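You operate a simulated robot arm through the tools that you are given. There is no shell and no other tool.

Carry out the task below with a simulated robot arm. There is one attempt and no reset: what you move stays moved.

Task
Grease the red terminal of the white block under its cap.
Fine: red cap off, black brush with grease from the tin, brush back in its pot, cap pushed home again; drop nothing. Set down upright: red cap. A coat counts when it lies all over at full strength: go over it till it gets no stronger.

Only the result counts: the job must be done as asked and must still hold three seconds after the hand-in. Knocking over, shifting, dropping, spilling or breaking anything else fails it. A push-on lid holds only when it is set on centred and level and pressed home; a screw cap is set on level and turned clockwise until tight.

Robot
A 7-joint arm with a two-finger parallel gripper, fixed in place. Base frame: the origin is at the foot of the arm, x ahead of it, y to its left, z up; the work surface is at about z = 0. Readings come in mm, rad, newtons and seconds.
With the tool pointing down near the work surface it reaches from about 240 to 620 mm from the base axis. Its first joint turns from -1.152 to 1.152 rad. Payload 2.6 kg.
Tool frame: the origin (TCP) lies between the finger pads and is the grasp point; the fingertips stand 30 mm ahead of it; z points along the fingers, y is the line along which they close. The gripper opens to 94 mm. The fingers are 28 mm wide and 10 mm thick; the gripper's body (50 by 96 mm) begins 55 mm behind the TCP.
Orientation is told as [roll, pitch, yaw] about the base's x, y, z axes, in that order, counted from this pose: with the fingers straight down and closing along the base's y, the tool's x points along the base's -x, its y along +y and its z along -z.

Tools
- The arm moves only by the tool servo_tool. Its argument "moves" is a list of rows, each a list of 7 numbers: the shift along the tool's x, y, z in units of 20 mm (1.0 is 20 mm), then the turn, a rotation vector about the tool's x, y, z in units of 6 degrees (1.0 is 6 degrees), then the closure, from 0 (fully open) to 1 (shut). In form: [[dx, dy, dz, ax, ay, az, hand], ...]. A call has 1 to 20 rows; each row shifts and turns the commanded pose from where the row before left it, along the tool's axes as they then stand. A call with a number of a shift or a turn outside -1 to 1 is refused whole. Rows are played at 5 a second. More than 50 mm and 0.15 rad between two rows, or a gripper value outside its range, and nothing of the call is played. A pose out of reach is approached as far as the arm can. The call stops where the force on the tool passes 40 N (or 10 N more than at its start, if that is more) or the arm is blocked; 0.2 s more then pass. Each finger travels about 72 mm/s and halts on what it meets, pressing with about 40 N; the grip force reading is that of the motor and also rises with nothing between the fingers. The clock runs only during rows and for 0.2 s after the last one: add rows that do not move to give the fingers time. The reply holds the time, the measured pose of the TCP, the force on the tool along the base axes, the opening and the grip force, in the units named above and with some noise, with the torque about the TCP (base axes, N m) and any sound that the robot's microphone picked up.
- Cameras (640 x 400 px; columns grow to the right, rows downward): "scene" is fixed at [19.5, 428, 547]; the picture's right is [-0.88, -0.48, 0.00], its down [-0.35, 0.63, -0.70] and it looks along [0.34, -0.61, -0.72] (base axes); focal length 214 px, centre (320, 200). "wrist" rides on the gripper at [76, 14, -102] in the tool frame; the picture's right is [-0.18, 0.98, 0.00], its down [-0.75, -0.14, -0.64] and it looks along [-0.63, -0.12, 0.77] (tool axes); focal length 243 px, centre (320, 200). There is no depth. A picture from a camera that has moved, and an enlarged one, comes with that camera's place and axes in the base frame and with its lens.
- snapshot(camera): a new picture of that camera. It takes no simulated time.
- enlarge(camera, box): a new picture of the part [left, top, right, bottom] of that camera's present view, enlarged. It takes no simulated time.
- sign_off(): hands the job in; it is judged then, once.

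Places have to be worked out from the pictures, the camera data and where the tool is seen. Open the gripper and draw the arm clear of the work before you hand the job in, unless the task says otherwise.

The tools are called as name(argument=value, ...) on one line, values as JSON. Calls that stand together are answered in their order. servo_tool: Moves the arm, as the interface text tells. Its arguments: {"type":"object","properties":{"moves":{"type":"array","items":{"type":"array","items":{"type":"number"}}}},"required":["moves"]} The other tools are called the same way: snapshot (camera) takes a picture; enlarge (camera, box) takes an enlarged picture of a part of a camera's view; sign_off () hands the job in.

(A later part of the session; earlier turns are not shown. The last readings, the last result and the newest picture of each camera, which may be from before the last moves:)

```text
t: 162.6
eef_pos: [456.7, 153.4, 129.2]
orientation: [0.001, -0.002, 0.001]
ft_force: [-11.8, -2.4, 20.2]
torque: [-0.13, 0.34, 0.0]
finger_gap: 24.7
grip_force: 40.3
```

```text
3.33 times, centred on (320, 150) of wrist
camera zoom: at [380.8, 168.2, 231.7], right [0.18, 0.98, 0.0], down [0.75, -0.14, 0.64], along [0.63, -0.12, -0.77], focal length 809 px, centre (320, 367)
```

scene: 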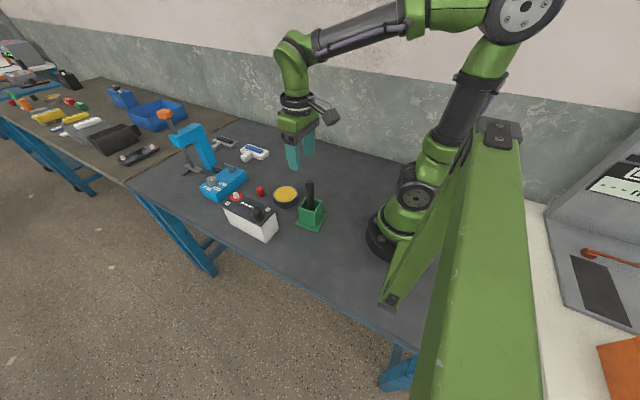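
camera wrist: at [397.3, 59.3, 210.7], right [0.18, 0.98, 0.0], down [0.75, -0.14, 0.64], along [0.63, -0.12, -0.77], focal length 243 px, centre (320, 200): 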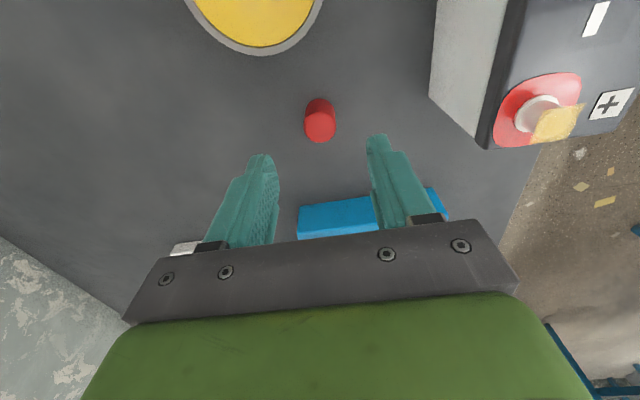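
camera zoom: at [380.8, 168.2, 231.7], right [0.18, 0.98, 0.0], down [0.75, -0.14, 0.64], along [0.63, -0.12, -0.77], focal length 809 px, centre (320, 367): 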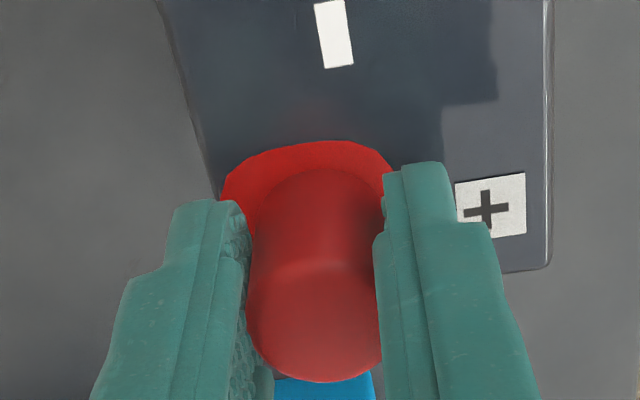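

A −12 N side force in x built up; I relieve it by shifting −0.5 mm in x.

servo_tool(moves=[[0.025, 0, 0, 0, 0, 0, 1], [0, 0, 0, 0, 0, 0, 1]])

enlarge(camera="scene", box=[215, 170, 275, 210])

```text
t: 163.2
eef_pos: [457.8, 153.7, 130.1]
orientation: [0.002, -0.005, 0.004]
ft_force: [4.1, 3.5, 14.7]
torque: [-0.03, 0.25, -0.11]
finger_gap: 24.5
grip_force: 40.0
```

```text
10.00 times, centred on (245, 190) of scene
camera zoom: at [19.4, 427.9, 547.1], right [-0.88, -0.48, 0.0], down [-0.35, 0.63, -0.7], along [0.34, -0.61, -0.72], focal length 2145 px, centre (1070, 300)
```

zoom: 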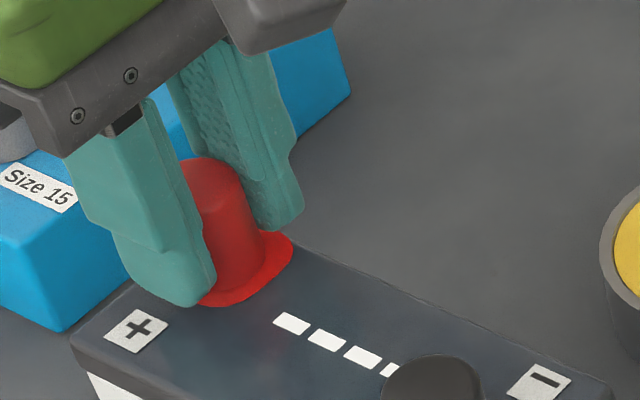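

Side forces are small now (4 N). I press down further.

servo_tool(moves=[[-0.005, 0, 0.04, 0, 0, 0, 1], [0, 0, 0, 0, 0, 0, 1]])

servo_tool(moves=[[0, 0, 0.03, 0, 0, 0, 1], [0, 0, 0, 0, 0, 0, 1]])

enlarge(camera="wrist", box=[260, 90, 380, 210])

```text
t: 163.8
eef_pos: [457.5, 153.8, 130.5]
orientation: [0.0, -0.004, -0.001]
ft_force: [3.5, 0.7, 26.0]
torque: [-0.09, 0.17, 0.04]
finger_gap: 24.6
grip_force: 39.4
```

```text
t: 164.4
eef_pos: [457.2, 153.1, 130.2]
orientation: [0.001, -0.005, 0.0]
ft_force: [-3.6, -1.6, 30.0]
torque: [-0.12, 0.08, 0.0]
finger_gap: 24.5
grip_force: 39.5
```

```text
3.33 times, centred on (320, 150) of wrist
camera zoom: at [380.6, 168.0, 231.3], right [0.18, 0.98, 0.0], down [0.75, -0.14, 0.64], along [0.63, -0.12, -0.76], focal length 809 px, centre (320, 367)
```

zoom: 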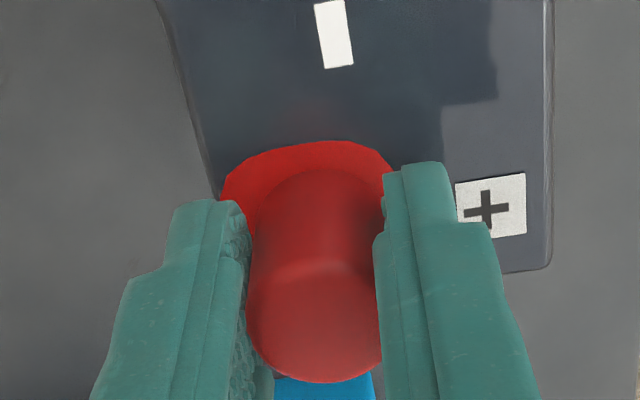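

Hard stop at 30 N with small side forces. I relieve a bit, then open slowly.

servo_tool(moves=[[0.004, 0, -0.05, 0, 0, 0, 1], [0, 0, 0, 0, 0, 0, 1]])

servo_tool(moves=[[0, 0, 0, 0, 0, 0, 0.73], [0, 0, 0, 0, 0, 0, 0.71], [0, 0, 0, 0, 0, 0, 0.68], [0, 0, 0, 0, 0, 0, 0.6], [0, 0, 0, 0, 0, 0, 0.45], [0, 0, 0, 0, 0, 0, 0.45]])

enlarge(camera="wrist", box=[260, 90, 380, 210])

enlarge(camera="scene", box=[230, 180, 256, 205])

```text
t: 165.0
eef_pos: [458.5, 152.9, 130.3]
orientation: [0.001, -0.004, 0.003]
ft_force: [8.8, -0.1, 15.4]
torque: [-0.01, -0.3, -0.05]
finger_gap: 24.7
grip_force: 39.9
```

```text
t: 166.4
eef_pos: [458.0, 154.3, 129.5]
orientation: [0.001, 0.001, 0.0]
ft_force: [0.3, -0.4, -0.7]
torque: [0.02, 0.0, 0.04]
finger_gap: 51.5
grip_force: 0.1
```

```text
3.33 times, centred on (320, 150) of wrist
camera zoom: at [380.0, 168.4, 231.2], right [0.18, 0.98, 0.0], down [0.75, -0.14, 0.64], along [0.63, -0.12, -0.77], focal length 809 px, centre (320, 367)
```

zoom: 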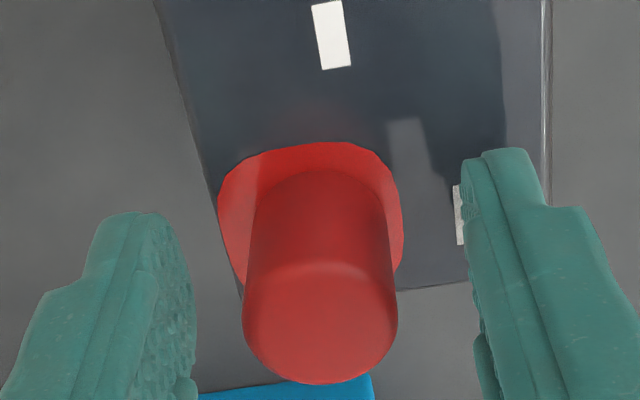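

```text
16.00 times, centred on (243, 192) of scene
camera zoom: at [19.5, 428.0, 547.0], right [-0.88, -0.48, 0.0], down [-0.35, 0.63, -0.7], along [0.34, -0.61, -0.72], focal length 3432 px, centre (1552, 320)
```

zoom: 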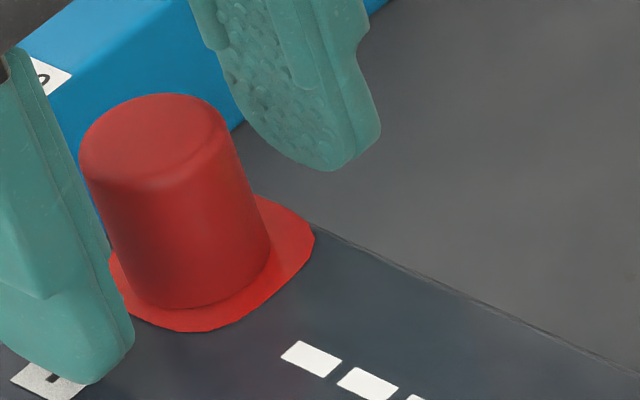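

Now the cap still shows ~2 mm offset to +y relative to the collar and the block moved along with it, i.e. the cap is engaged off-centre. I re-grip it (tool is centred on the cap) and lift it gently to reseat it properly, watching the pull force.

servo_tool(moves=[[0, 0, 0, 0, 0, 0, 0.6], [0, 0, 0, 0, 0, 0, 0.7], [0, 0, 0, 0, 0, 0, 0.74], [0, 0, 0, 0, 0, 0, 1], [0, 0, 0, 0, 0, 0, 1]])

servo_tool(moves=[[0, 0, -0.02, 0, 0, 0, 1], [0, 0, -0.02, 0, 0, 0, 1], [0, 0, 0, 0, 0, 0, 1]])

servo_tool(moves=[[0, 0, -0.02, 0, 0, 0, 1], [0, 0, -0.02, 0, 0, 0, 1], [0, 0, 0, 0, 0, 0, 1]])

enlarge(camera="wrist", box=[260, 90, 380, 210])

```text
t: 167.6
eef_pos: [455.5, 153.0, 129.6]
orientation: [0.0, 0.001, -0.001]
ft_force: [-0.8, -2.5, 1.6]
torque: [-0.08, 0.05, 0.0]
finger_gap: 24.6
grip_force: 40.0
```

```text
t: 168.4
eef_pos: [456.2, 153.2, 129.3]
orientation: [0.001, 0.001, 0.002]
ft_force: [2.6, 0.0, -5.7]
torque: [-0.05, -0.11, -0.02]
finger_gap: 24.4
grip_force: 40.3
```

```text
t: 169.2
eef_pos: [456.9, 153.2, 131.1]
orientation: [0.0, 0.0, 0.002]
ft_force: [0.0, 0.3, 0.5]
torque: [0.0, -0.02, 0.0]
finger_gap: 24.5
grip_force: 39.8
```

```text
3.33 times, centred on (320, 150) of wrist
camera zoom: at [379.5, 168.4, 232.5], right [0.18, 0.98, 0.0], down [0.75, -0.14, 0.64], along [0.63, -0.12, -0.77], focal length 809 px, centre (320, 367)
```

zoom: 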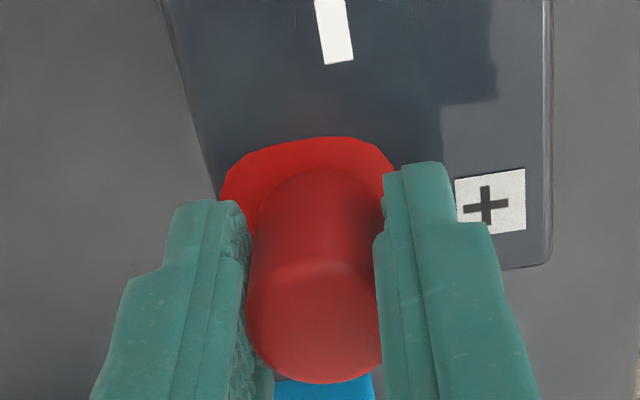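

The cap held until ~6 N pull and then came free, so it had engaged. I lift it higher to realign more precisely with the ring visible.

servo_tool(moves=[[0, 0, -0.1, 0, 0, 0, 1], [0, 0, -0.2, 0, 0, 0, 1], [0, 0, -0.3, 0, 0, 0, 1], [0, 0, -0.3, 0, 0, 0, 1], [0, 0, -0.2, 0, 0, 0, 1], [0, 0, 0, 0, 0, 0, 1], [0, 0, 0, 0, 0, 0, 1]])

enlarge(camera="wrist", box=[280, 90, 360, 160])

enlarge(camera="scene", box=[225, 170, 260, 205])

```text
t: 170.8
eef_pos: [456.7, 153.9, 153.6]
orientation: [0.0, 0.0, 0.0]
ft_force: [-1.2, 0.0, -0.6]
torque: [-0.01, -0.02, 0.01]
finger_gap: 24.6
grip_force: 40.2
```

```text
5.71 times, centred on (320, 125) of wrist
camera zoom: at [380.4, 168.8, 254.9], right [0.18, 0.98, 0.0], down [0.75, -0.14, 0.64], along [0.63, -0.12, -0.77], focal length 1386 px, centre (320, 629)
```

zoom: 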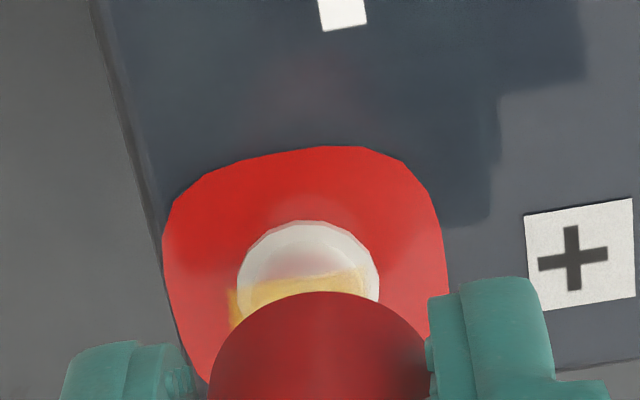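

```text
11.43 times, centred on (242, 188) of scene
camera zoom: at [19.5, 428.0, 547.0], right [-0.88, -0.48, 0.0], down [-0.35, 0.63, -0.7], along [0.34, -0.61, -0.72], focal length 2451 px, centre (1206, 343)
```

zoom: 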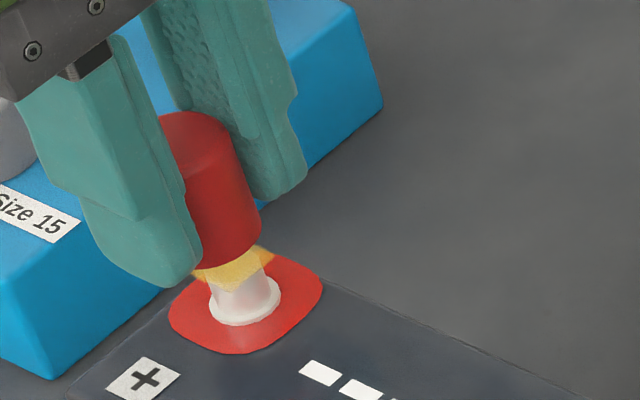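

Both views agree: the cap must shift by (−2.8, −0.9) mm to sit over the ring. I do that with slow tiny steps to avoid overshoot.

servo_tool(moves=[[0.02, -0.006, 0, 0, 0, 0, 1], [0.02, -0.006, 0, 0, 0, 0, 1], [0.02, -0.006, 0, 0, 0, 0, 1], [0.02, -0.006, 0, 0, 0, 0, 1], [0.02, -0.006, 0, 0, 0, 0, 1], [0, 0, 0, 0, 0, 0, 1], [0, 0, 0, 0, 0, 0, 1]])

enlarge(camera="wrist", box=[280, 90, 360, 160])

enlarge(camera="scene", box=[225, 170, 260, 205])

```text
t: 172.4
eef_pos: [455.2, 153.3, 152.0]
orientation: [0.0, 0.0, 0.0]
ft_force: [-0.2, 0.4, 0.3]
torque: [0.02, 0.03, -0.01]
finger_gap: 24.6
grip_force: 40.1
```

```text
5.71 times, centred on (320, 125) of wrist
camera zoom: at [378.5, 168.4, 254.3], right [0.18, 0.98, 0.0], down [0.75, -0.14, 0.64], along [0.63, -0.12, -0.77], focal length 1386 px, centre (320, 629)
```

zoom: 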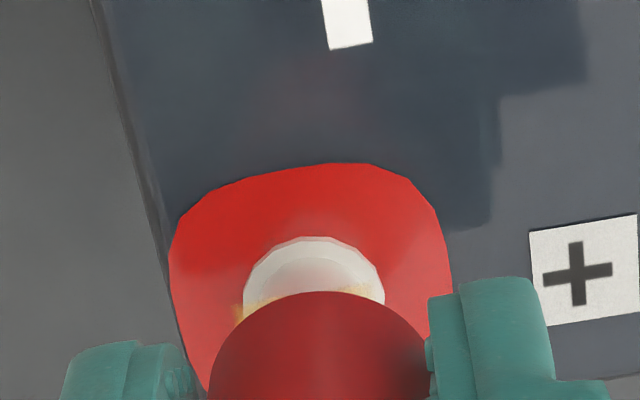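

```text
11.43 times, centred on (242, 188) of scene
camera zoom: at [19.5, 428.0, 547.0], right [-0.88, -0.48, 0.0], down [-0.35, 0.63, -0.7], along [0.34, -0.61, -0.72], focal length 2451 px, centre (1206, 343)
```

zoom: 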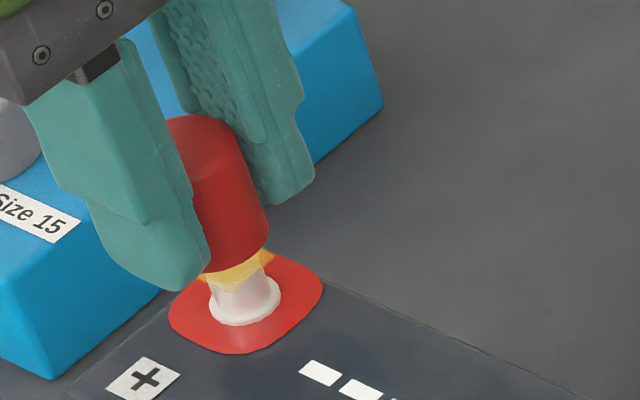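

Remaining error is about (+1.0, +0.5) mm; I correct with the same slow steps.

servo_tool(moves=[[0.017, -0.009, 0, 0, 0, 0, 1], [0.017, -0.009, 0, 0, 0, 0, 1], [0.017, -0.009, 0, 0, 0, 0, 1], [0, 0, 0, 0, 0, 0, 1], [0, 0, 0, 0, 0, 0, 1]])

enlarge(camera="wrist", box=[280, 90, 360, 160])

enlarge(camera="scene", box=[225, 170, 260, 205])

```text
t: 173.6
eef_pos: [455.0, 153.0, 153.4]
orientation: [0.0, 0.001, 0.0]
ft_force: [0.1, 0.4, 0.4]
torque: [0.0, -0.02, 0.01]
finger_gap: 24.4
grip_force: 39.9
```

```text
5.71 times, centred on (320, 125) of wrist
camera zoom: at [377.7, 167.5, 254.6], right [0.18, 0.98, 0.0], down [0.75, -0.14, 0.64], along [0.63, -0.12, -0.77], focal length 1386 px, centre (320, 629)
```

zoom: 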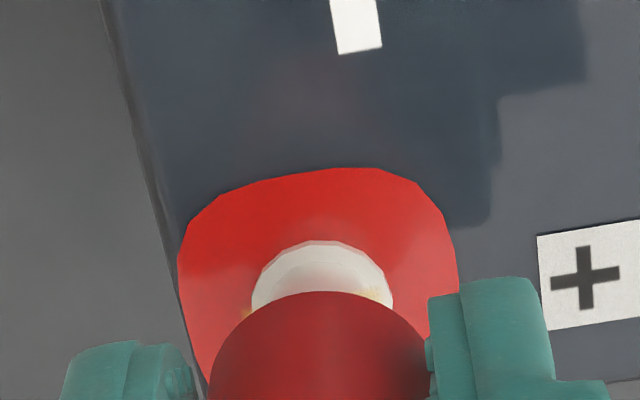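

```text
11.43 times, centred on (242, 188) of scene
camera zoom: at [19.5, 428.0, 547.0], right [-0.88, -0.48, 0.0], down [-0.35, 0.63, -0.7], along [0.34, -0.61, -0.72], focal length 2451 px, centre (1206, 343)
```

zoom: 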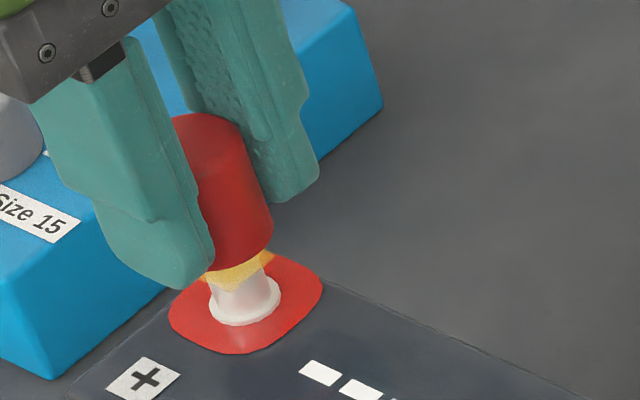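

Within ~0.4 mm in both views. Now I descend slowly (1 mm per row) and re-check alignment before seating.

servo_tool(moves=[[0, 0.003, 0.05, 0, 0, 0, 1], [0, 0.003, 0.05, 0, 0, 0, 1], [0, 0.003, 0.05, 0, 0, 0, 1], [0, 0, 0.05, 0, 0, 0, 1], [0, 0, 0.05, 0, 0, 0, 1], [0, 0, 0.05, 0, 0, 0, 1], [0, 0, 0.05, 0, 0, 0, 1], [0, 0, 0.05, 0, 0, 0, 1], [0, 0, 0.05, 0, 0, 0, 1], [0, 0, 0.05, 0, 0, 0, 1], [0, 0, 0, 0, 0, 0, 1], [0, 0, 0, 0, 0, 0, 1]])

enlarge(camera="wrist", box=[280, 90, 360, 160])

enlarge(camera="scene", box=[225, 170, 260, 205])

```text
t: 176.2
eef_pos: [454.3, 153.7, 142.5]
orientation: [-0.001, 0.001, -0.001]
ft_force: [0.0, 1.0, -0.2]
torque: [-0.05, -0.01, 0.02]
finger_gap: 24.3
grip_force: 40.0
```

```text
5.71 times, centred on (320, 125) of wrist
camera zoom: at [377.9, 168.6, 244.0], right [0.18, 0.98, 0.0], down [0.75, -0.14, 0.64], along [0.63, -0.12, -0.77], focal length 1386 px, centre (320, 629)
```

zoom: 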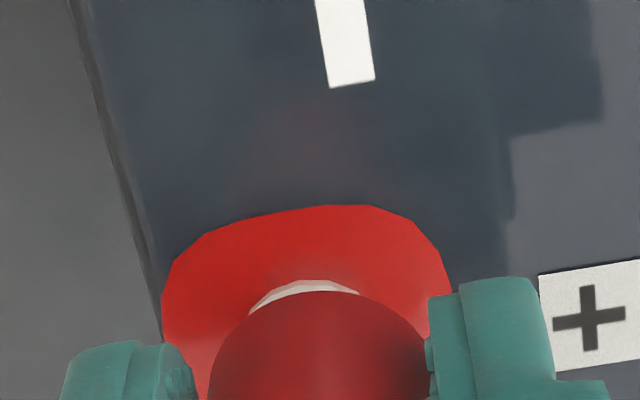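

```text
11.43 times, centred on (242, 188) of scene
camera zoom: at [19.5, 428.0, 547.0], right [-0.88, -0.48, 0.0], down [-0.35, 0.63, -0.7], along [0.34, -0.61, -0.72], focal length 2451 px, centre (1206, 343)
```

zoom: 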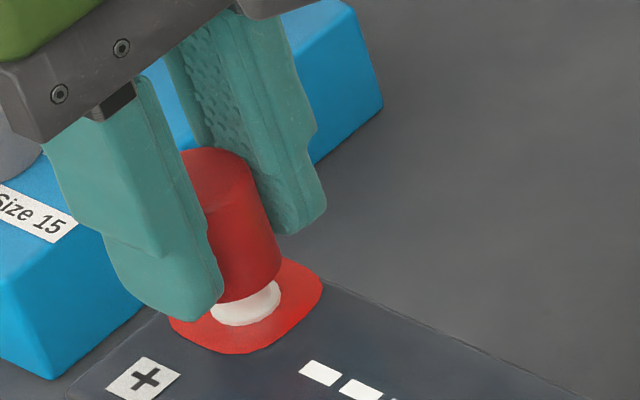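

y drifted +1.1 mm during descent. I correct −0.7 mm in slow steps.

servo_tool(moves=[[0, -0.012, 0, 0, 0, 0, 1], [0, -0.012, 0, 0, 0, 0, 1], [0, -0.01, 0, 0, 0, 0, 1], [0, 0, 0, 0, 0, 0, 1], [0, 0, 0, 0, 0, 0, 1]])

enlarge(camera="wrist", box=[280, 90, 360, 160])

enlarge(camera="scene", box=[225, 170, 260, 205])

```text
t: 177.4
eef_pos: [453.0, 152.3, 141.7]
orientation: [0.0, 0.0, 0.0]
ft_force: [-0.1, -0.4, -0.6]
torque: [0.0, 0.01, 0.02]
finger_gap: 24.4
grip_force: 40.2
```

```text
5.71 times, centred on (320, 125) of wrist
camera zoom: at [376.9, 167.0, 244.2], right [0.18, 0.98, 0.0], down [0.75, -0.14, 0.64], along [0.63, -0.12, -0.77], focal length 1386 px, centre (320, 629)
```

zoom: 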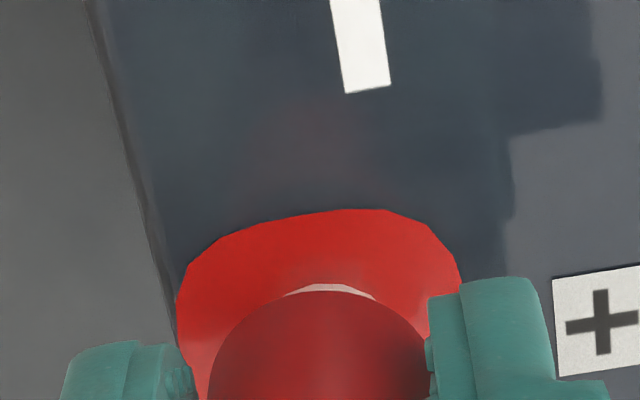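

```text
11.43 times, centred on (242, 188) of scene
camera zoom: at [19.5, 428.0, 547.0], right [-0.88, -0.48, 0.0], down [-0.35, 0.63, -0.7], along [0.34, -0.61, -0.72], focal length 2451 px, centre (1206, 343)
```

zoom: 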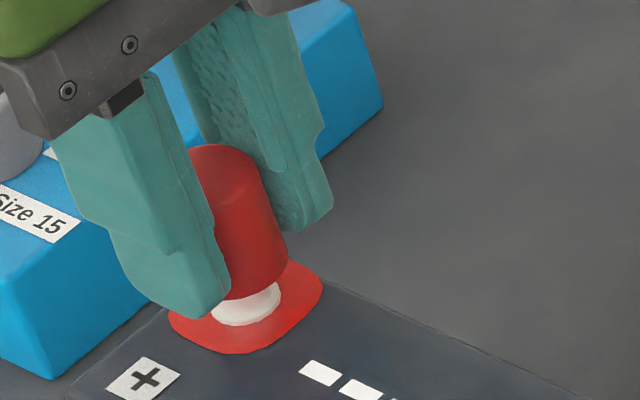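

It overshot to (−0.5, −0.9) of target. I make a smaller correction.

servo_tool(moves=[[-0.007, 0.012, 0, 0, 0, 0, 1], [-0.007, 0.012, 0, 0, 0, 0, 1], [0, 0, 0, 0, 0, 0, 1], [0, 0, 0, 0, 0, 0, 1]])

enlarge(camera="wrist", box=[280, 90, 360, 160])

```text
t: 178.4
eef_pos: [455.8, 152.6, 143.3]
orientation: [0.0, 0.0, -0.001]
ft_force: [0.4, 0.7, 1.7]
torque: [-0.01, 0.0, 0.0]
finger_gap: 24.5
grip_force: 40.2
```

```text
5.71 times, centred on (320, 125) of wrist
camera zoom: at [378.2, 167.4, 243.9], right [0.18, 0.98, 0.0], down [0.75, -0.14, 0.64], along [0.63, -0.12, -0.77], focal length 1386 px, centre (320, 629)
```

zoom: 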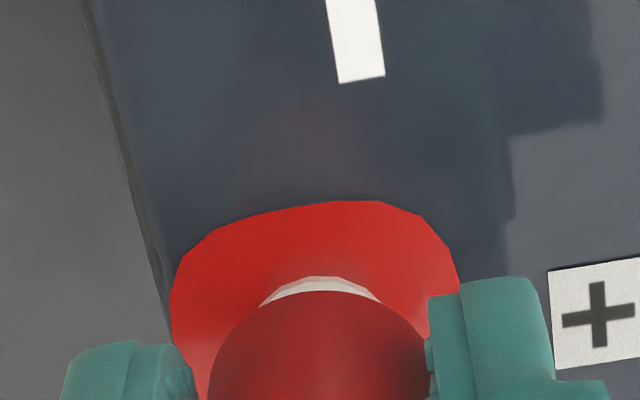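

Lateral is centred; the cap is ~0.9 mm too far forward (+x). I correct with a small −x step.

servo_tool(moves=[[0.012, 0, 0, 0, 0, 0, 1], [0.012, 0.002, 0, 0, 0, 0, 1], [0, 0, 0, 0, 0, 0, 1], [0, 0, 0, 0, 0, 0, 1]])

enlarge(camera="wrist", box=[280, 90, 360, 160])

enlarge(camera="scene", box=[225, 170, 260, 205])

```text
t: 179.4
eef_pos: [455.2, 152.8, 142.0]
orientation: [0.001, -0.001, 0.0]
ft_force: [0.6, 0.6, 0.1]
torque: [0.0, 0.01, 0.03]
finger_gap: 24.5
grip_force: 40.1
```

```text
5.71 times, centred on (320, 125) of wrist
camera zoom: at [377.7, 167.8, 244.0], right [0.18, 0.98, 0.0], down [0.75, -0.14, 0.64], along [0.63, -0.12, -0.77], focal length 1386 px, centre (320, 629)
```

zoom: 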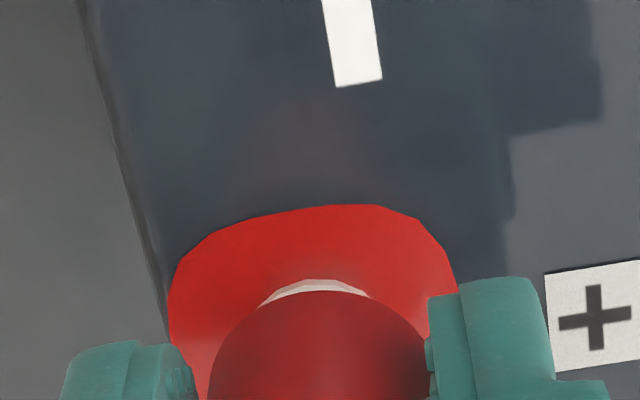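

```text
11.43 times, centred on (242, 188) of scene
camera zoom: at [19.5, 428.0, 547.0], right [-0.88, -0.48, 0.0], down [-0.35, 0.63, -0.7], along [0.34, -0.61, -0.72], focal length 2451 px, centre (1206, 343)
```

zoom: 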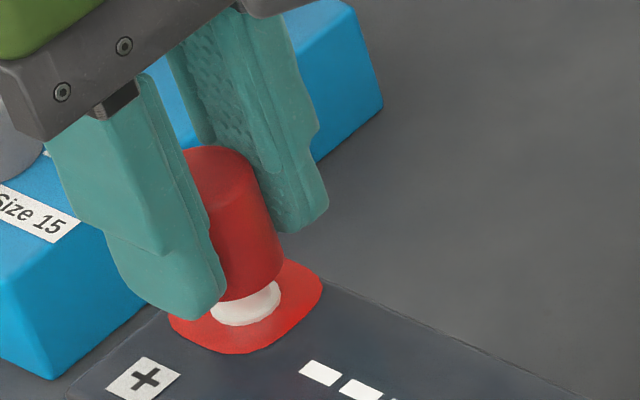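

Aligned within ~0.3 mm in both views. I descend 5 mm slowly with z-only commands and check.

servo_tool(moves=[[0, 0, 0.05, 0, 0, 0, 1], [0, 0, 0.05, 0, 0, 0, 1], [0, 0, 0.05, 0, 0, 0, 1], [0, 0, 0.05, 0, 0, 0, 1], [0, 0, 0.05, 0, 0, 0, 1], [0, 0, 0, 0, 0, 0, 1], [0, 0, 0, 0, 0, 0, 1]])

enlarge(camera="wrist", box=[280, 90, 360, 160])

enlarge(camera="scene", box=[225, 170, 260, 205])

```text
t: 181.0
eef_pos: [452.7, 152.8, 137.6]
orientation: [-0.001, 0.001, -0.001]
ft_force: [0.6, -0.4, -0.1]
torque: [0.0, -0.02, -0.02]
finger_gap: 24.4
grip_force: 39.8
```

```text
5.71 times, centred on (320, 125) of wrist
camera zoom: at [376.5, 167.4, 239.2], right [0.18, 0.98, 0.0], down [0.75, -0.14, 0.64], along [0.63, -0.12, -0.77], focal length 1386 px, centre (320, 629)
```

zoom: 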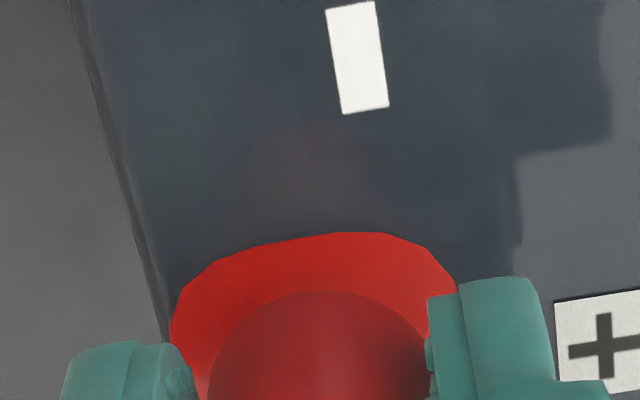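

```text
11.43 times, centred on (242, 188) of scene
camera zoom: at [19.5, 428.0, 547.0], right [-0.88, -0.48, 0.0], down [-0.35, 0.63, -0.7], along [0.34, -0.61, -0.72], focal length 2451 px, centre (1206, 343)
```

zoom: 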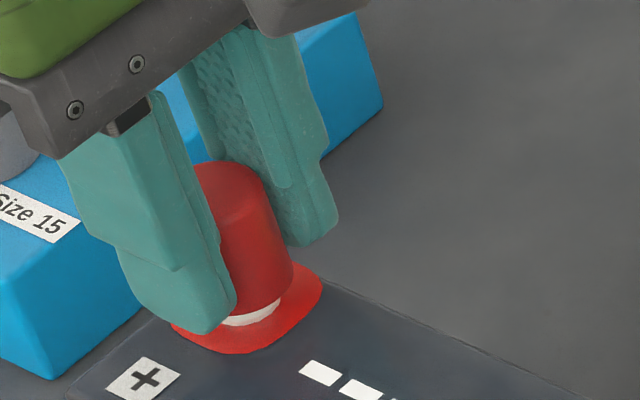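

Drift of (−0.9, −0.5) during descent; I correct before going on.

servo_tool(moves=[[-0.015, 0.008, 0, 0, 0, 0, 1], [-0.015, 0.008, 0, 0, 0, 0, 1], [0, 0, 0, 0, 0, 0, 1], [0, 0, 0, 0, 0, 0, 1]])

enlarge(camera="wrist", box=[280, 90, 360, 160])

enlarge(camera="scene", box=[225, 170, 260, 205])

```text
t: 182.0
eef_pos: [453.5, 152.2, 136.9]
orientation: [0.0, 0.001, 0.001]
ft_force: [0.0, -0.6, -0.1]
torque: [0.01, -0.01, 0.01]
finger_gap: 24.6
grip_force: 39.9
```

```text
5.71 times, centred on (320, 125) of wrist
camera zoom: at [377.3, 168.1, 239.1], right [0.18, 0.98, 0.0], down [0.75, -0.14, 0.64], along [0.63, -0.12, -0.77], focal length 1386 px, centre (320, 629)
```

zoom: 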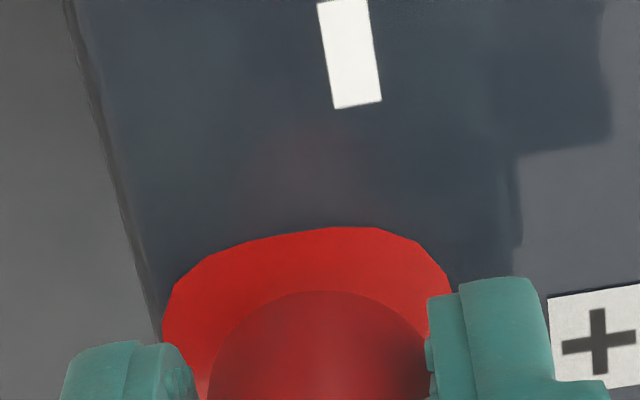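

```text
11.43 times, centred on (242, 188) of scene
camera zoom: at [19.5, 428.0, 547.0], right [-0.88, -0.48, 0.0], down [-0.35, 0.63, -0.7], along [0.34, -0.61, -0.72], focal length 2451 px, centre (1206, 343)
```

zoom: 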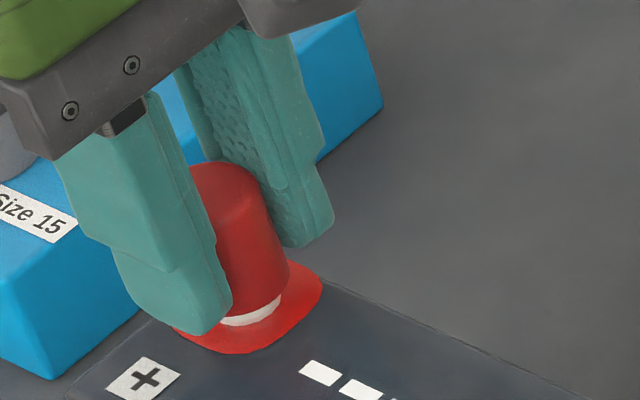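

Excellent alignment (≤0.3 mm). I descend 4 mm to engage the ring and check.

servo_tool(moves=[[0, 0, 0.04, 0, 0, 0, 1], [0, 0, 0.04, 0, 0, 0, 1], [0, 0, 0.04, 0, 0, 0, 1], [0, 0, 0.04, 0, 0, 0, 1], [0, 0, 0.04, 0, 0, 0, 1], [0, 0, 0, 0, 0, 0, 1], [0, 0, 0, 0, 0, 0, 1]])

enlarge(camera="wrist", box=[280, 90, 360, 160])

enlarge(camera="scene", box=[225, 170, 260, 205])

```text
t: 183.6
eef_pos: [454.9, 152.9, 134.8]
orientation: [-0.001, 0.0, 0.0]
ft_force: [-1.9, 0.5, 1.0]
torque: [0.02, -0.02, 0.02]
finger_gap: 24.4
grip_force: 40.0
```

```text
5.71 times, centred on (320, 125) of wrist
camera zoom: at [377.7, 167.8, 235.7], right [0.18, 0.98, 0.0], down [0.75, -0.14, 0.64], along [0.63, -0.12, -0.77], focal length 1386 px, centre (320, 629)
```

zoom: 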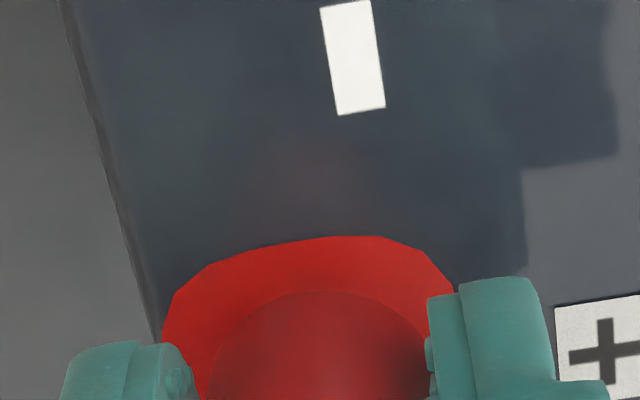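

```text
11.43 times, centred on (242, 188) of scene
camera zoom: at [19.5, 428.0, 547.0], right [-0.88, -0.48, 0.0], down [-0.35, 0.63, -0.7], along [0.34, -0.61, -0.72], focal length 2451 px, centre (1206, 343)
```

zoom: 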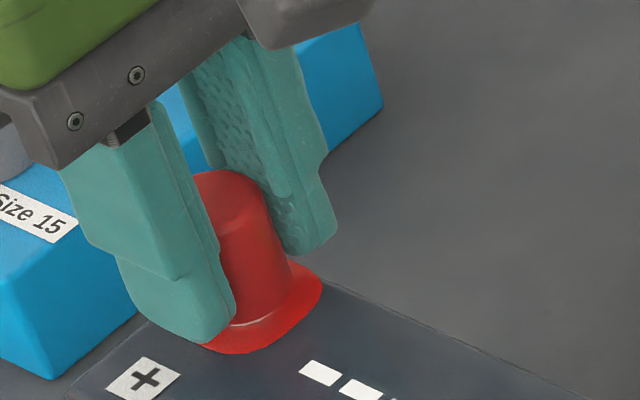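

Still centred (≤0.3 mm). I continue pressing down in small steps toward the hard stop.

servo_tool(moves=[[0, 0, 0.03, 0, 0, 0, 1], [0, 0, 0.03, 0, 0, 0, 1], [0, 0, 0.03, 0, 0, 0, 1], [0, 0, 0.03, 0, 0, 0, 1], [0, 0, 0, 0, 0, 0, 1]])

enlarge(camera="wrist", box=[280, 90, 360, 160])

enlarge(camera="scene", box=[225, 170, 260, 205])

```text
t: 184.8
eef_pos: [456.3, 153.0, 130.9]
orientation: [0.0, -0.001, 0.001]
ft_force: [-0.3, -0.3, 2.9]
torque: [-0.03, -0.02, -0.02]
finger_gap: 24.5
grip_force: 40.0
```

```text
5.71 times, centred on (320, 125) of wrist
camera zoom: at [378.6, 168.0, 232.5], right [0.18, 0.98, 0.0], down [0.75, -0.14, 0.64], along [0.63, -0.12, -0.77], focal length 1386 px, centre (320, 629)
```

zoom: 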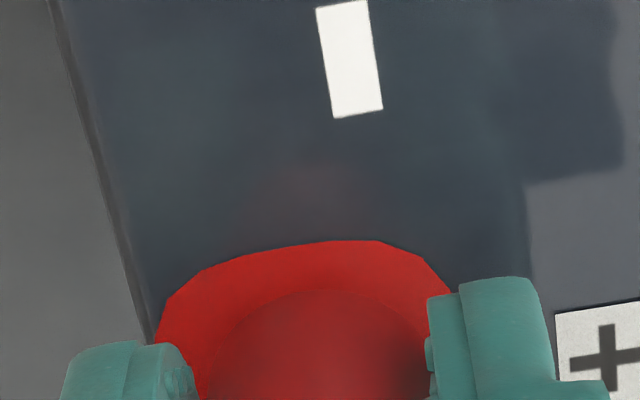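

```text
11.43 times, centred on (242, 188) of scene
camera zoom: at [19.5, 428.0, 547.0], right [-0.88, -0.48, 0.0], down [-0.35, 0.63, -0.7], along [0.34, -0.61, -0.72], focal length 2451 px, centre (1206, 343)
```

zoom: 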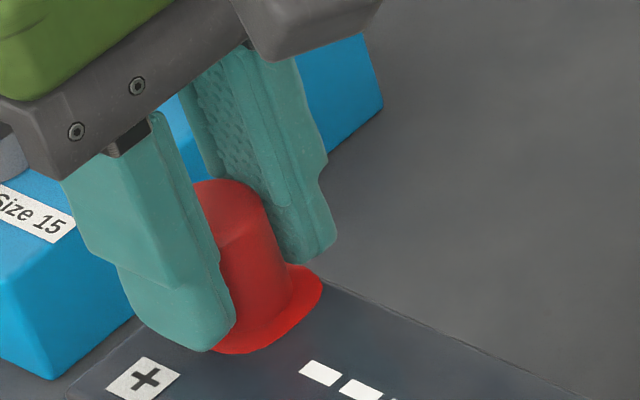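

x drifted +1 mm; forces are small so I correct by −0.6 mm and then press home.

servo_tool(moves=[[0.015, 0, 0, 0, 0, 0, 1], [0.015, 0, 0, 0, 0, 0, 1], [0, 0, 0, 0, 0, 0, 1]])

enlarge(camera="wrist", box=[280, 90, 360, 160])

```text
t: 185.6
eef_pos: [453.7, 153.3, 131.5]
orientation: [0.0, 0.0, -0.001]
ft_force: [-0.5, -0.4, 3.3]
torque: [0.04, -0.01, -0.03]
finger_gap: 24.5
grip_force: 40.0
```

```text
5.71 times, centred on (320, 125) of wrist
camera zoom: at [377.5, 168.3, 232.2], right [0.18, 0.98, 0.0], down [0.75, -0.14, 0.64], along [0.63, -0.12, -0.77], focal length 1386 px, centre (320, 629)
```

zoom: 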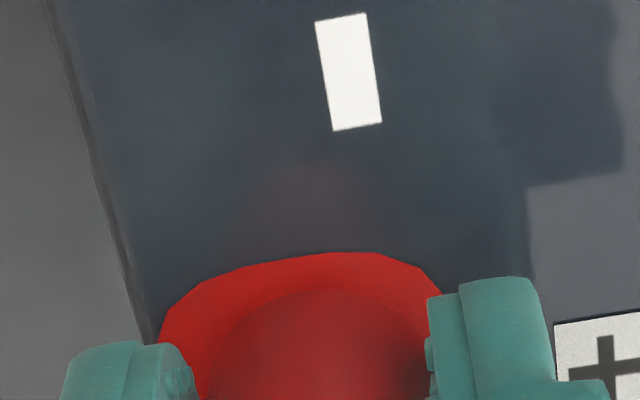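

Centred to within 0.4 mm. Now I press down.

servo_tool(moves=[[0, -0.005, 0.03, 0, 0, 0, 1], [0, 0, 0.03, 0, 0, 0, 1], [0, 0, 0, 0, 0, 0, 1]])

servo_tool(moves=[[0, 0, 0.03, 0, 0, 0, 1], [0, 0, 0, 0, 0, 0, 1]])

enlarge(camera="wrist", box=[280, 90, 360, 160])

```text
t: 186.4
eef_pos: [455.1, 152.4, 129.6]
orientation: [0.0, 0.0, 0.0]
ft_force: [-0.5, -0.6, 4.5]
torque: [0.01, -0.02, -0.03]
finger_gap: 24.7
grip_force: 39.4
```

```text
t: 187.0
eef_pos: [454.4, 152.8, 129.2]
orientation: [0.001, 0.001, 0.001]
ft_force: [0.4, 0.1, 3.6]
torque: [0.0, -0.04, 0.01]
finger_gap: 24.7
grip_force: 39.9
```

```text
5.71 times, centred on (320, 125) of wrist
camera zoom: at [377.4, 167.9, 231.2], right [0.18, 0.98, 0.0], down [0.75, -0.14, 0.64], along [0.63, -0.12, -0.77], focal length 1386 px, centre (320, 629)
```

zoom: 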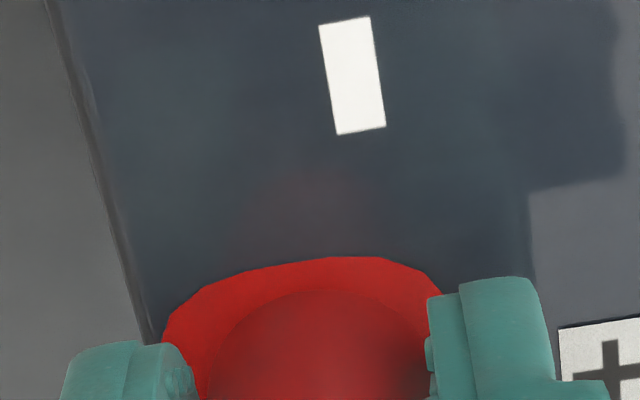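

Exactly on target laterally; only 3.6 N so far. I continue pressing straight down.

servo_tool(moves=[[0, 0, 0.03, 0, 0, 0, 1], [0, 0, 0, 0, 0, 0, 1]])

servo_tool(moves=[[0, 0, 0.03, 0, 0, 0, 1], [0, 0, 0, 0, 0, 0, 1]])

servo_tool(moves=[[0, 0, 0.03, 0, 0, 0, 1], [0, 0, 0, 0, 0, 0, 1]])

enlarge(camera="wrist", box=[280, 90, 360, 160])

enlarge(camera="scene", box=[225, 170, 260, 205])

```text
t: 187.6
eef_pos: [455.4, 152.7, 128.2]
orientation: [-0.001, -0.002, 0.002]
ft_force: [1.8, 1.4, 7.0]
torque: [0.03, -0.02, -0.02]
finger_gap: 24.3
grip_force: 40.4
```

```text
t: 188.2
eef_pos: [454.7, 153.5, 129.7]
orientation: [0.002, 0.0, 0.001]
ft_force: [2.9, 3.4, 9.6]
torque: [0.06, -0.01, -0.02]
finger_gap: 24.6
grip_force: 39.9
```

```text
t: 188.8
eef_pos: [453.6, 154.1, 129.1]
orientation: [-0.001, -0.002, 0.0]
ft_force: [-2.1, 1.6, 19.8]
torque: [0.0, 0.11, 0.05]
finger_gap: 24.5
grip_force: 40.3
```

```text
5.71 times, centred on (320, 125) of wrist
camera zoom: at [377.2, 167.8, 230.9], right [0.18, 0.98, 0.0], down [0.75, -0.14, 0.64], along [0.63, -0.12, -0.77], focal length 1386 px, centre (320, 629)
```

zoom: 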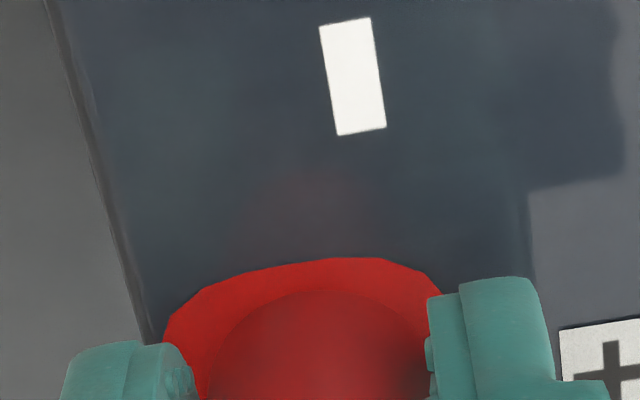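

```text
11.43 times, centred on (242, 188) of scene
camera zoom: at [19.4, 427.9, 547.1], right [-0.88, -0.48, 0.0], down [-0.35, 0.63, -0.7], along [0.34, -0.61, -0.72], focal length 2451 px, centre (1206, 343)
```

zoom: 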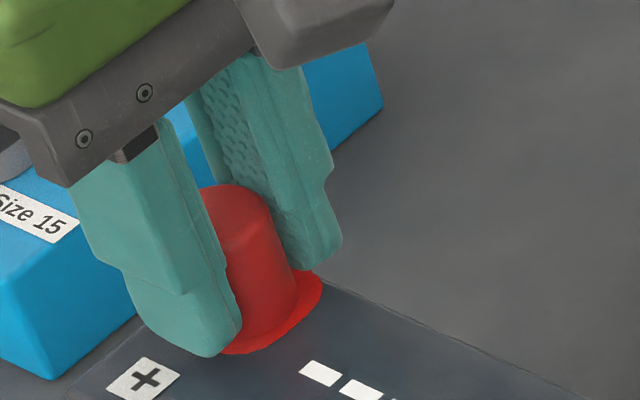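

Hard stop reached at 20 N with nearly zero side force, cap centred. I press on to ~33 N.

servo_tool(moves=[[0, 0, 0.03, 0, 0, 0, 1], [0, 0, 0, 0, 0, 0, 1]])

servo_tool(moves=[[0, 0, 0.03, 0, 0, 0, 1], [0, 0, 0, 0, 0, 0, 1]])

```text
t: 189.4
eef_pos: [454.6, 151.7, 129.0]
orientation: [0.002, -0.003, -0.001]
ft_force: [-7.4, -1.8, 33.3]
torque: [-0.17, 0.46, -0.02]
finger_gap: 24.7
grip_force: 40.0
```

```text
t: 190.0
eef_pos: [453.2, 153.4, 129.1]
orientation: [0.002, -0.005, 0.0]
ft_force: [-11.8, -2.8, 37.1]
torque: [-0.17, 0.27, -0.02]
finger_gap: 24.5
grip_force: 40.3
```

Pressed to 37 N. I unload carefully and read the residual forces before opening.

servo_tool(moves=[[0, 0, -0.03, 0, 0, 0, 1], [0, 0, -0.03, 0, 0, 0, 1], [0, 0, 0, 0, 0, 0, 1]])

enlarge(camera="wrist", box=[280, 90, 360, 160])

```text
t: 190.8
eef_pos: [454.1, 153.5, 129.1]
orientation: [0.001, -0.003, 0.002]
ft_force: [0.5, 2.4, 23.3]
torque: [0.05, -0.09, -0.02]
finger_gap: 24.6
grip_force: 40.3
```

```text
5.71 times, centred on (320, 125) of wrist
camera zoom: at [377.3, 167.7, 229.9], right [0.18, 0.98, 0.0], down [0.75, -0.14, 0.64], along [0.63, -0.12, -0.76], focal length 1386 px, centre (320, 629)
```

zoom: 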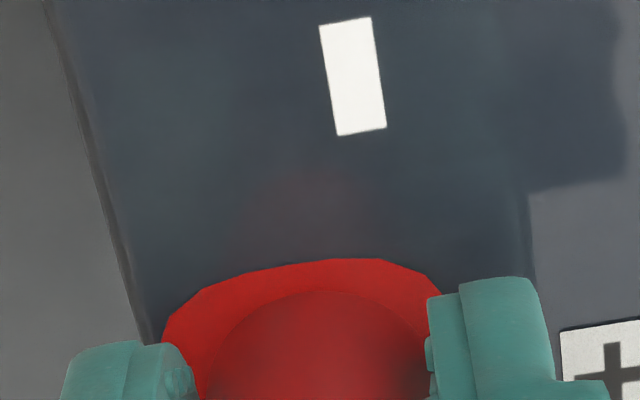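

Side forces are balanced. I unload another millimetre, then open.

servo_tool(moves=[[0, 0, -0.03, 0, 0, 0, 1], [0, 0, -0.02, 0, 0, 0, 1], [0, 0, 0, 0, 0, 0, 1]])

```text
t: 191.6
eef_pos: [454.0, 151.2, 128.5]
orientation: [0.0, 0.001, 0.001]
ft_force: [6.4, 6.4, 10.5]
torque: [0.17, -0.61, -0.04]
finger_gap: 24.6
grip_force: 39.8
```

Small imbalance (6 N in x and y); I nudge +0.2 mm in both and then open.

servo_tool(moves=[[-0.01, 0.01, 0, 0, 0, 0, 1], [0, 0, 0, 0, 0, 0, 1]])

servo_tool(moves=[[0, 0, 0, 0, 0, 0, 0.735], [0, 0, 0, 0, 0, 0, 0.72], [0, 0, 0, 0, 0, 0, 0.7], [0, 0, 0, 0, 0, 0, 0.6], [0, 0, 0, 0, 0, 0, 0.45], [0, 0, 0, 0, 0, 0, 0.45]])

enlarge(camera="wrist", box=[260, 90, 380, 210])

enlarge(camera="scene", box=[230, 180, 256, 205])

```text
t: 192.2
eef_pos: [454.3, 152.7, 128.8]
orientation: [0.001, 0.0, 0.0]
ft_force: [6.8, 4.3, 9.7]
torque: [0.14, -0.3, -0.01]
finger_gap: 24.5
grip_force: 40.0
```

```text
t: 193.6
eef_pos: [454.6, 152.9, 128.0]
orientation: [0.0, 0.001, -0.001]
ft_force: [-0.2, -0.8, -0.5]
torque: [-0.01, 0.01, -0.02]
finger_gap: 51.6
grip_force: 0.0
```

```text
3.33 times, centred on (320, 150) of wrist
camera zoom: at [376.9, 167.2, 230.1], right [0.18, 0.98, 0.0], down [0.75, -0.14, 0.64], along [0.63, -0.12, -0.77], focal length 809 px, centre (320, 367)
```

zoom: 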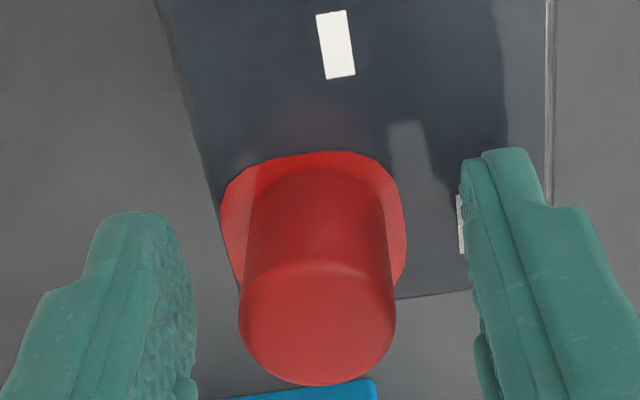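

```text
16.00 times, centred on (243, 192) of scene
camera zoom: at [19.5, 428.0, 547.0], right [-0.88, -0.48, 0.0], down [-0.35, 0.63, -0.7], along [0.34, -0.61, -0.72], focal length 3432 px, centre (1552, 320)
```

zoom: 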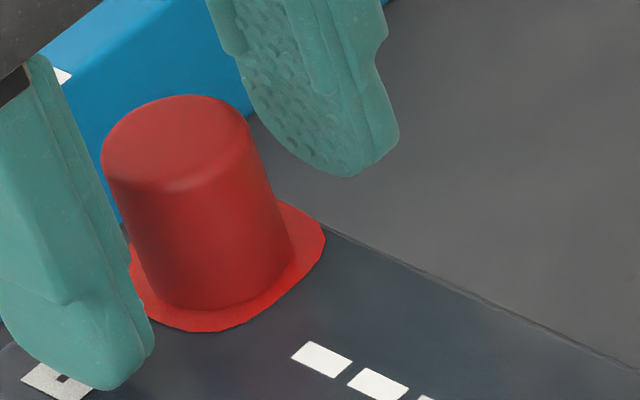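

The cap is now centred on the collar (≤0.5 mm). I retreat straight up and compare with the original close-ups.

servo_tool(moves=[[0, 0, -0.2, 0, 0, 0, 0.45], [0, 0, -0.5, 0, 0, 0, 0.45], [0, 0, -0.8, 0, 0, 0, 0.4], [0, 0, -0.8, 0, 0, 0, 0.4], [0, 0, -0.7, 0, 0, 0, 0.4], [0, 0, 0, 0, 0, 0, 0.4]])

enlarge(camera="scene", box=[215, 170, 275, 210])

enlarge(camera="wrist", box=[270, 80, 380, 160])

enlarge(camera="scene", box=[215, 175, 285, 245])

```text
t: 195.0
eef_pos: [453.7, 153.3, 189.0]
orientation: [0.0, -0.001, 0.001]
ft_force: [-0.2, 0.2, 0.1]
torque: [0.01, 0.05, 0.0]
finger_gap: 56.4
grip_force: 0.0
```

```text
10.00 times, centred on (245, 190) of scene
camera zoom: at [19.5, 428.0, 547.0], right [-0.88, -0.48, 0.0], down [-0.35, 0.63, -0.7], along [0.34, -0.61, -0.72], focal length 2145 px, centre (1070, 300)
```

zoom: 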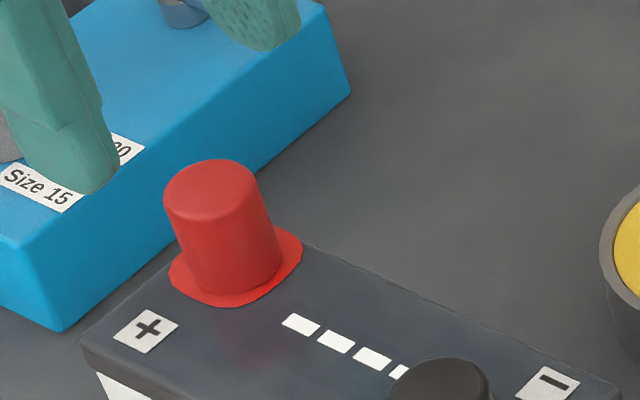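

```text
5.00 times, centred on (325, 120) of wrist
camera zoom: at [376.6, 168.2, 291.0], right [0.18, 0.98, 0.0], down [0.75, -0.14, 0.64], along [0.63, -0.12, -0.77], focal length 1213 px, centre (295, 600)
```

zoom: 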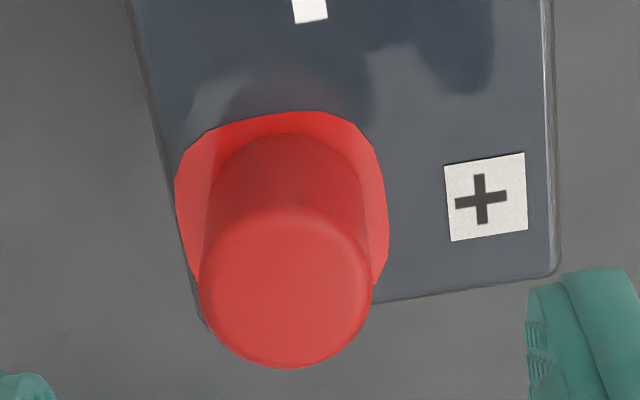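

```text
5.71 times, centred on (250, 210) of scene
camera zoom: at [19.5, 428.0, 547.0], right [-0.88, -0.48, 0.0], down [-0.35, 0.63, -0.7], along [0.34, -0.61, -0.72], focal length 1226 px, centre (720, 143)
```

zoom: 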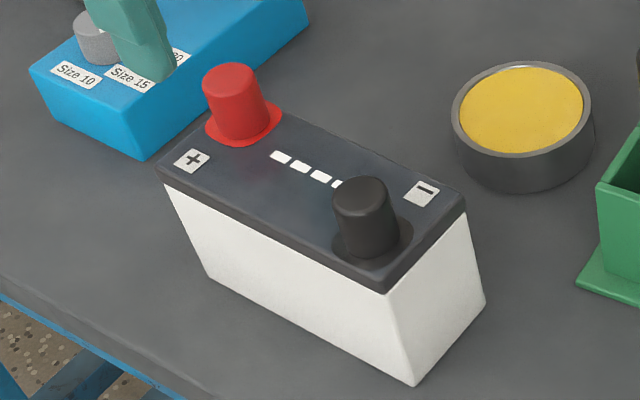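

The block is back within ~1 mm of its original place, and the cap sits at the original height, about 1–1.5 mm from dead centre. To verify it truly holds, I'll do a gentle pull test: descend again around the cap.

servo_tool(moves=[[-0.03, -0.05, 0.8, 0, 0, 0, 0.4], [0, 0, 0.8, 0, 0, 0, 0.4], [0, 0, 0.7, 0, 0, 0, 0.4], [0, 0, 0.4, 0, 0, 0, 0.45], [0, 0, 0.15, 0, 0, 0, 0.45], [0, 0, 0, 0, 0, 0, 0.45], [0, 0, 0, 0, 0, 0, 0.45]])

enlarge(camera="wrist", box=[260, 90, 380, 210])

```text
t: 196.6
eef_pos: [455.1, 150.8, 131.5]
orientation: [0.001, -0.001, 0.0]
ft_force: [-1.2, -0.9, 0.5]
torque: [0.04, 0.02, 0.01]
finger_gap: 51.7
grip_force: 0.1
```

```text
3.33 times, centred on (320, 150) of wrist
camera zoom: at [378.4, 166.3, 233.7], right [0.18, 0.98, 0.0], down [0.75, -0.14, 0.64], along [0.63, -0.12, -0.77], focal length 809 px, centre (320, 367)
```

zoom: 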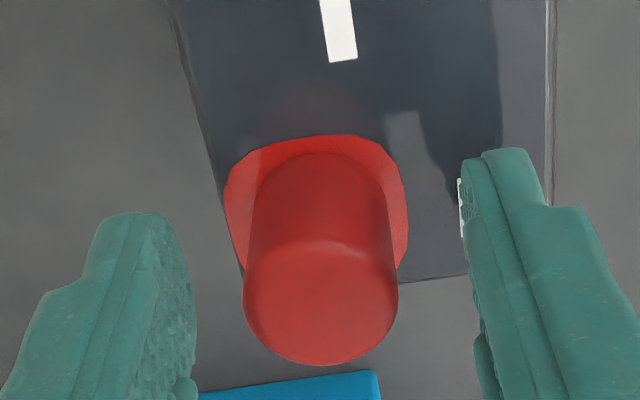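

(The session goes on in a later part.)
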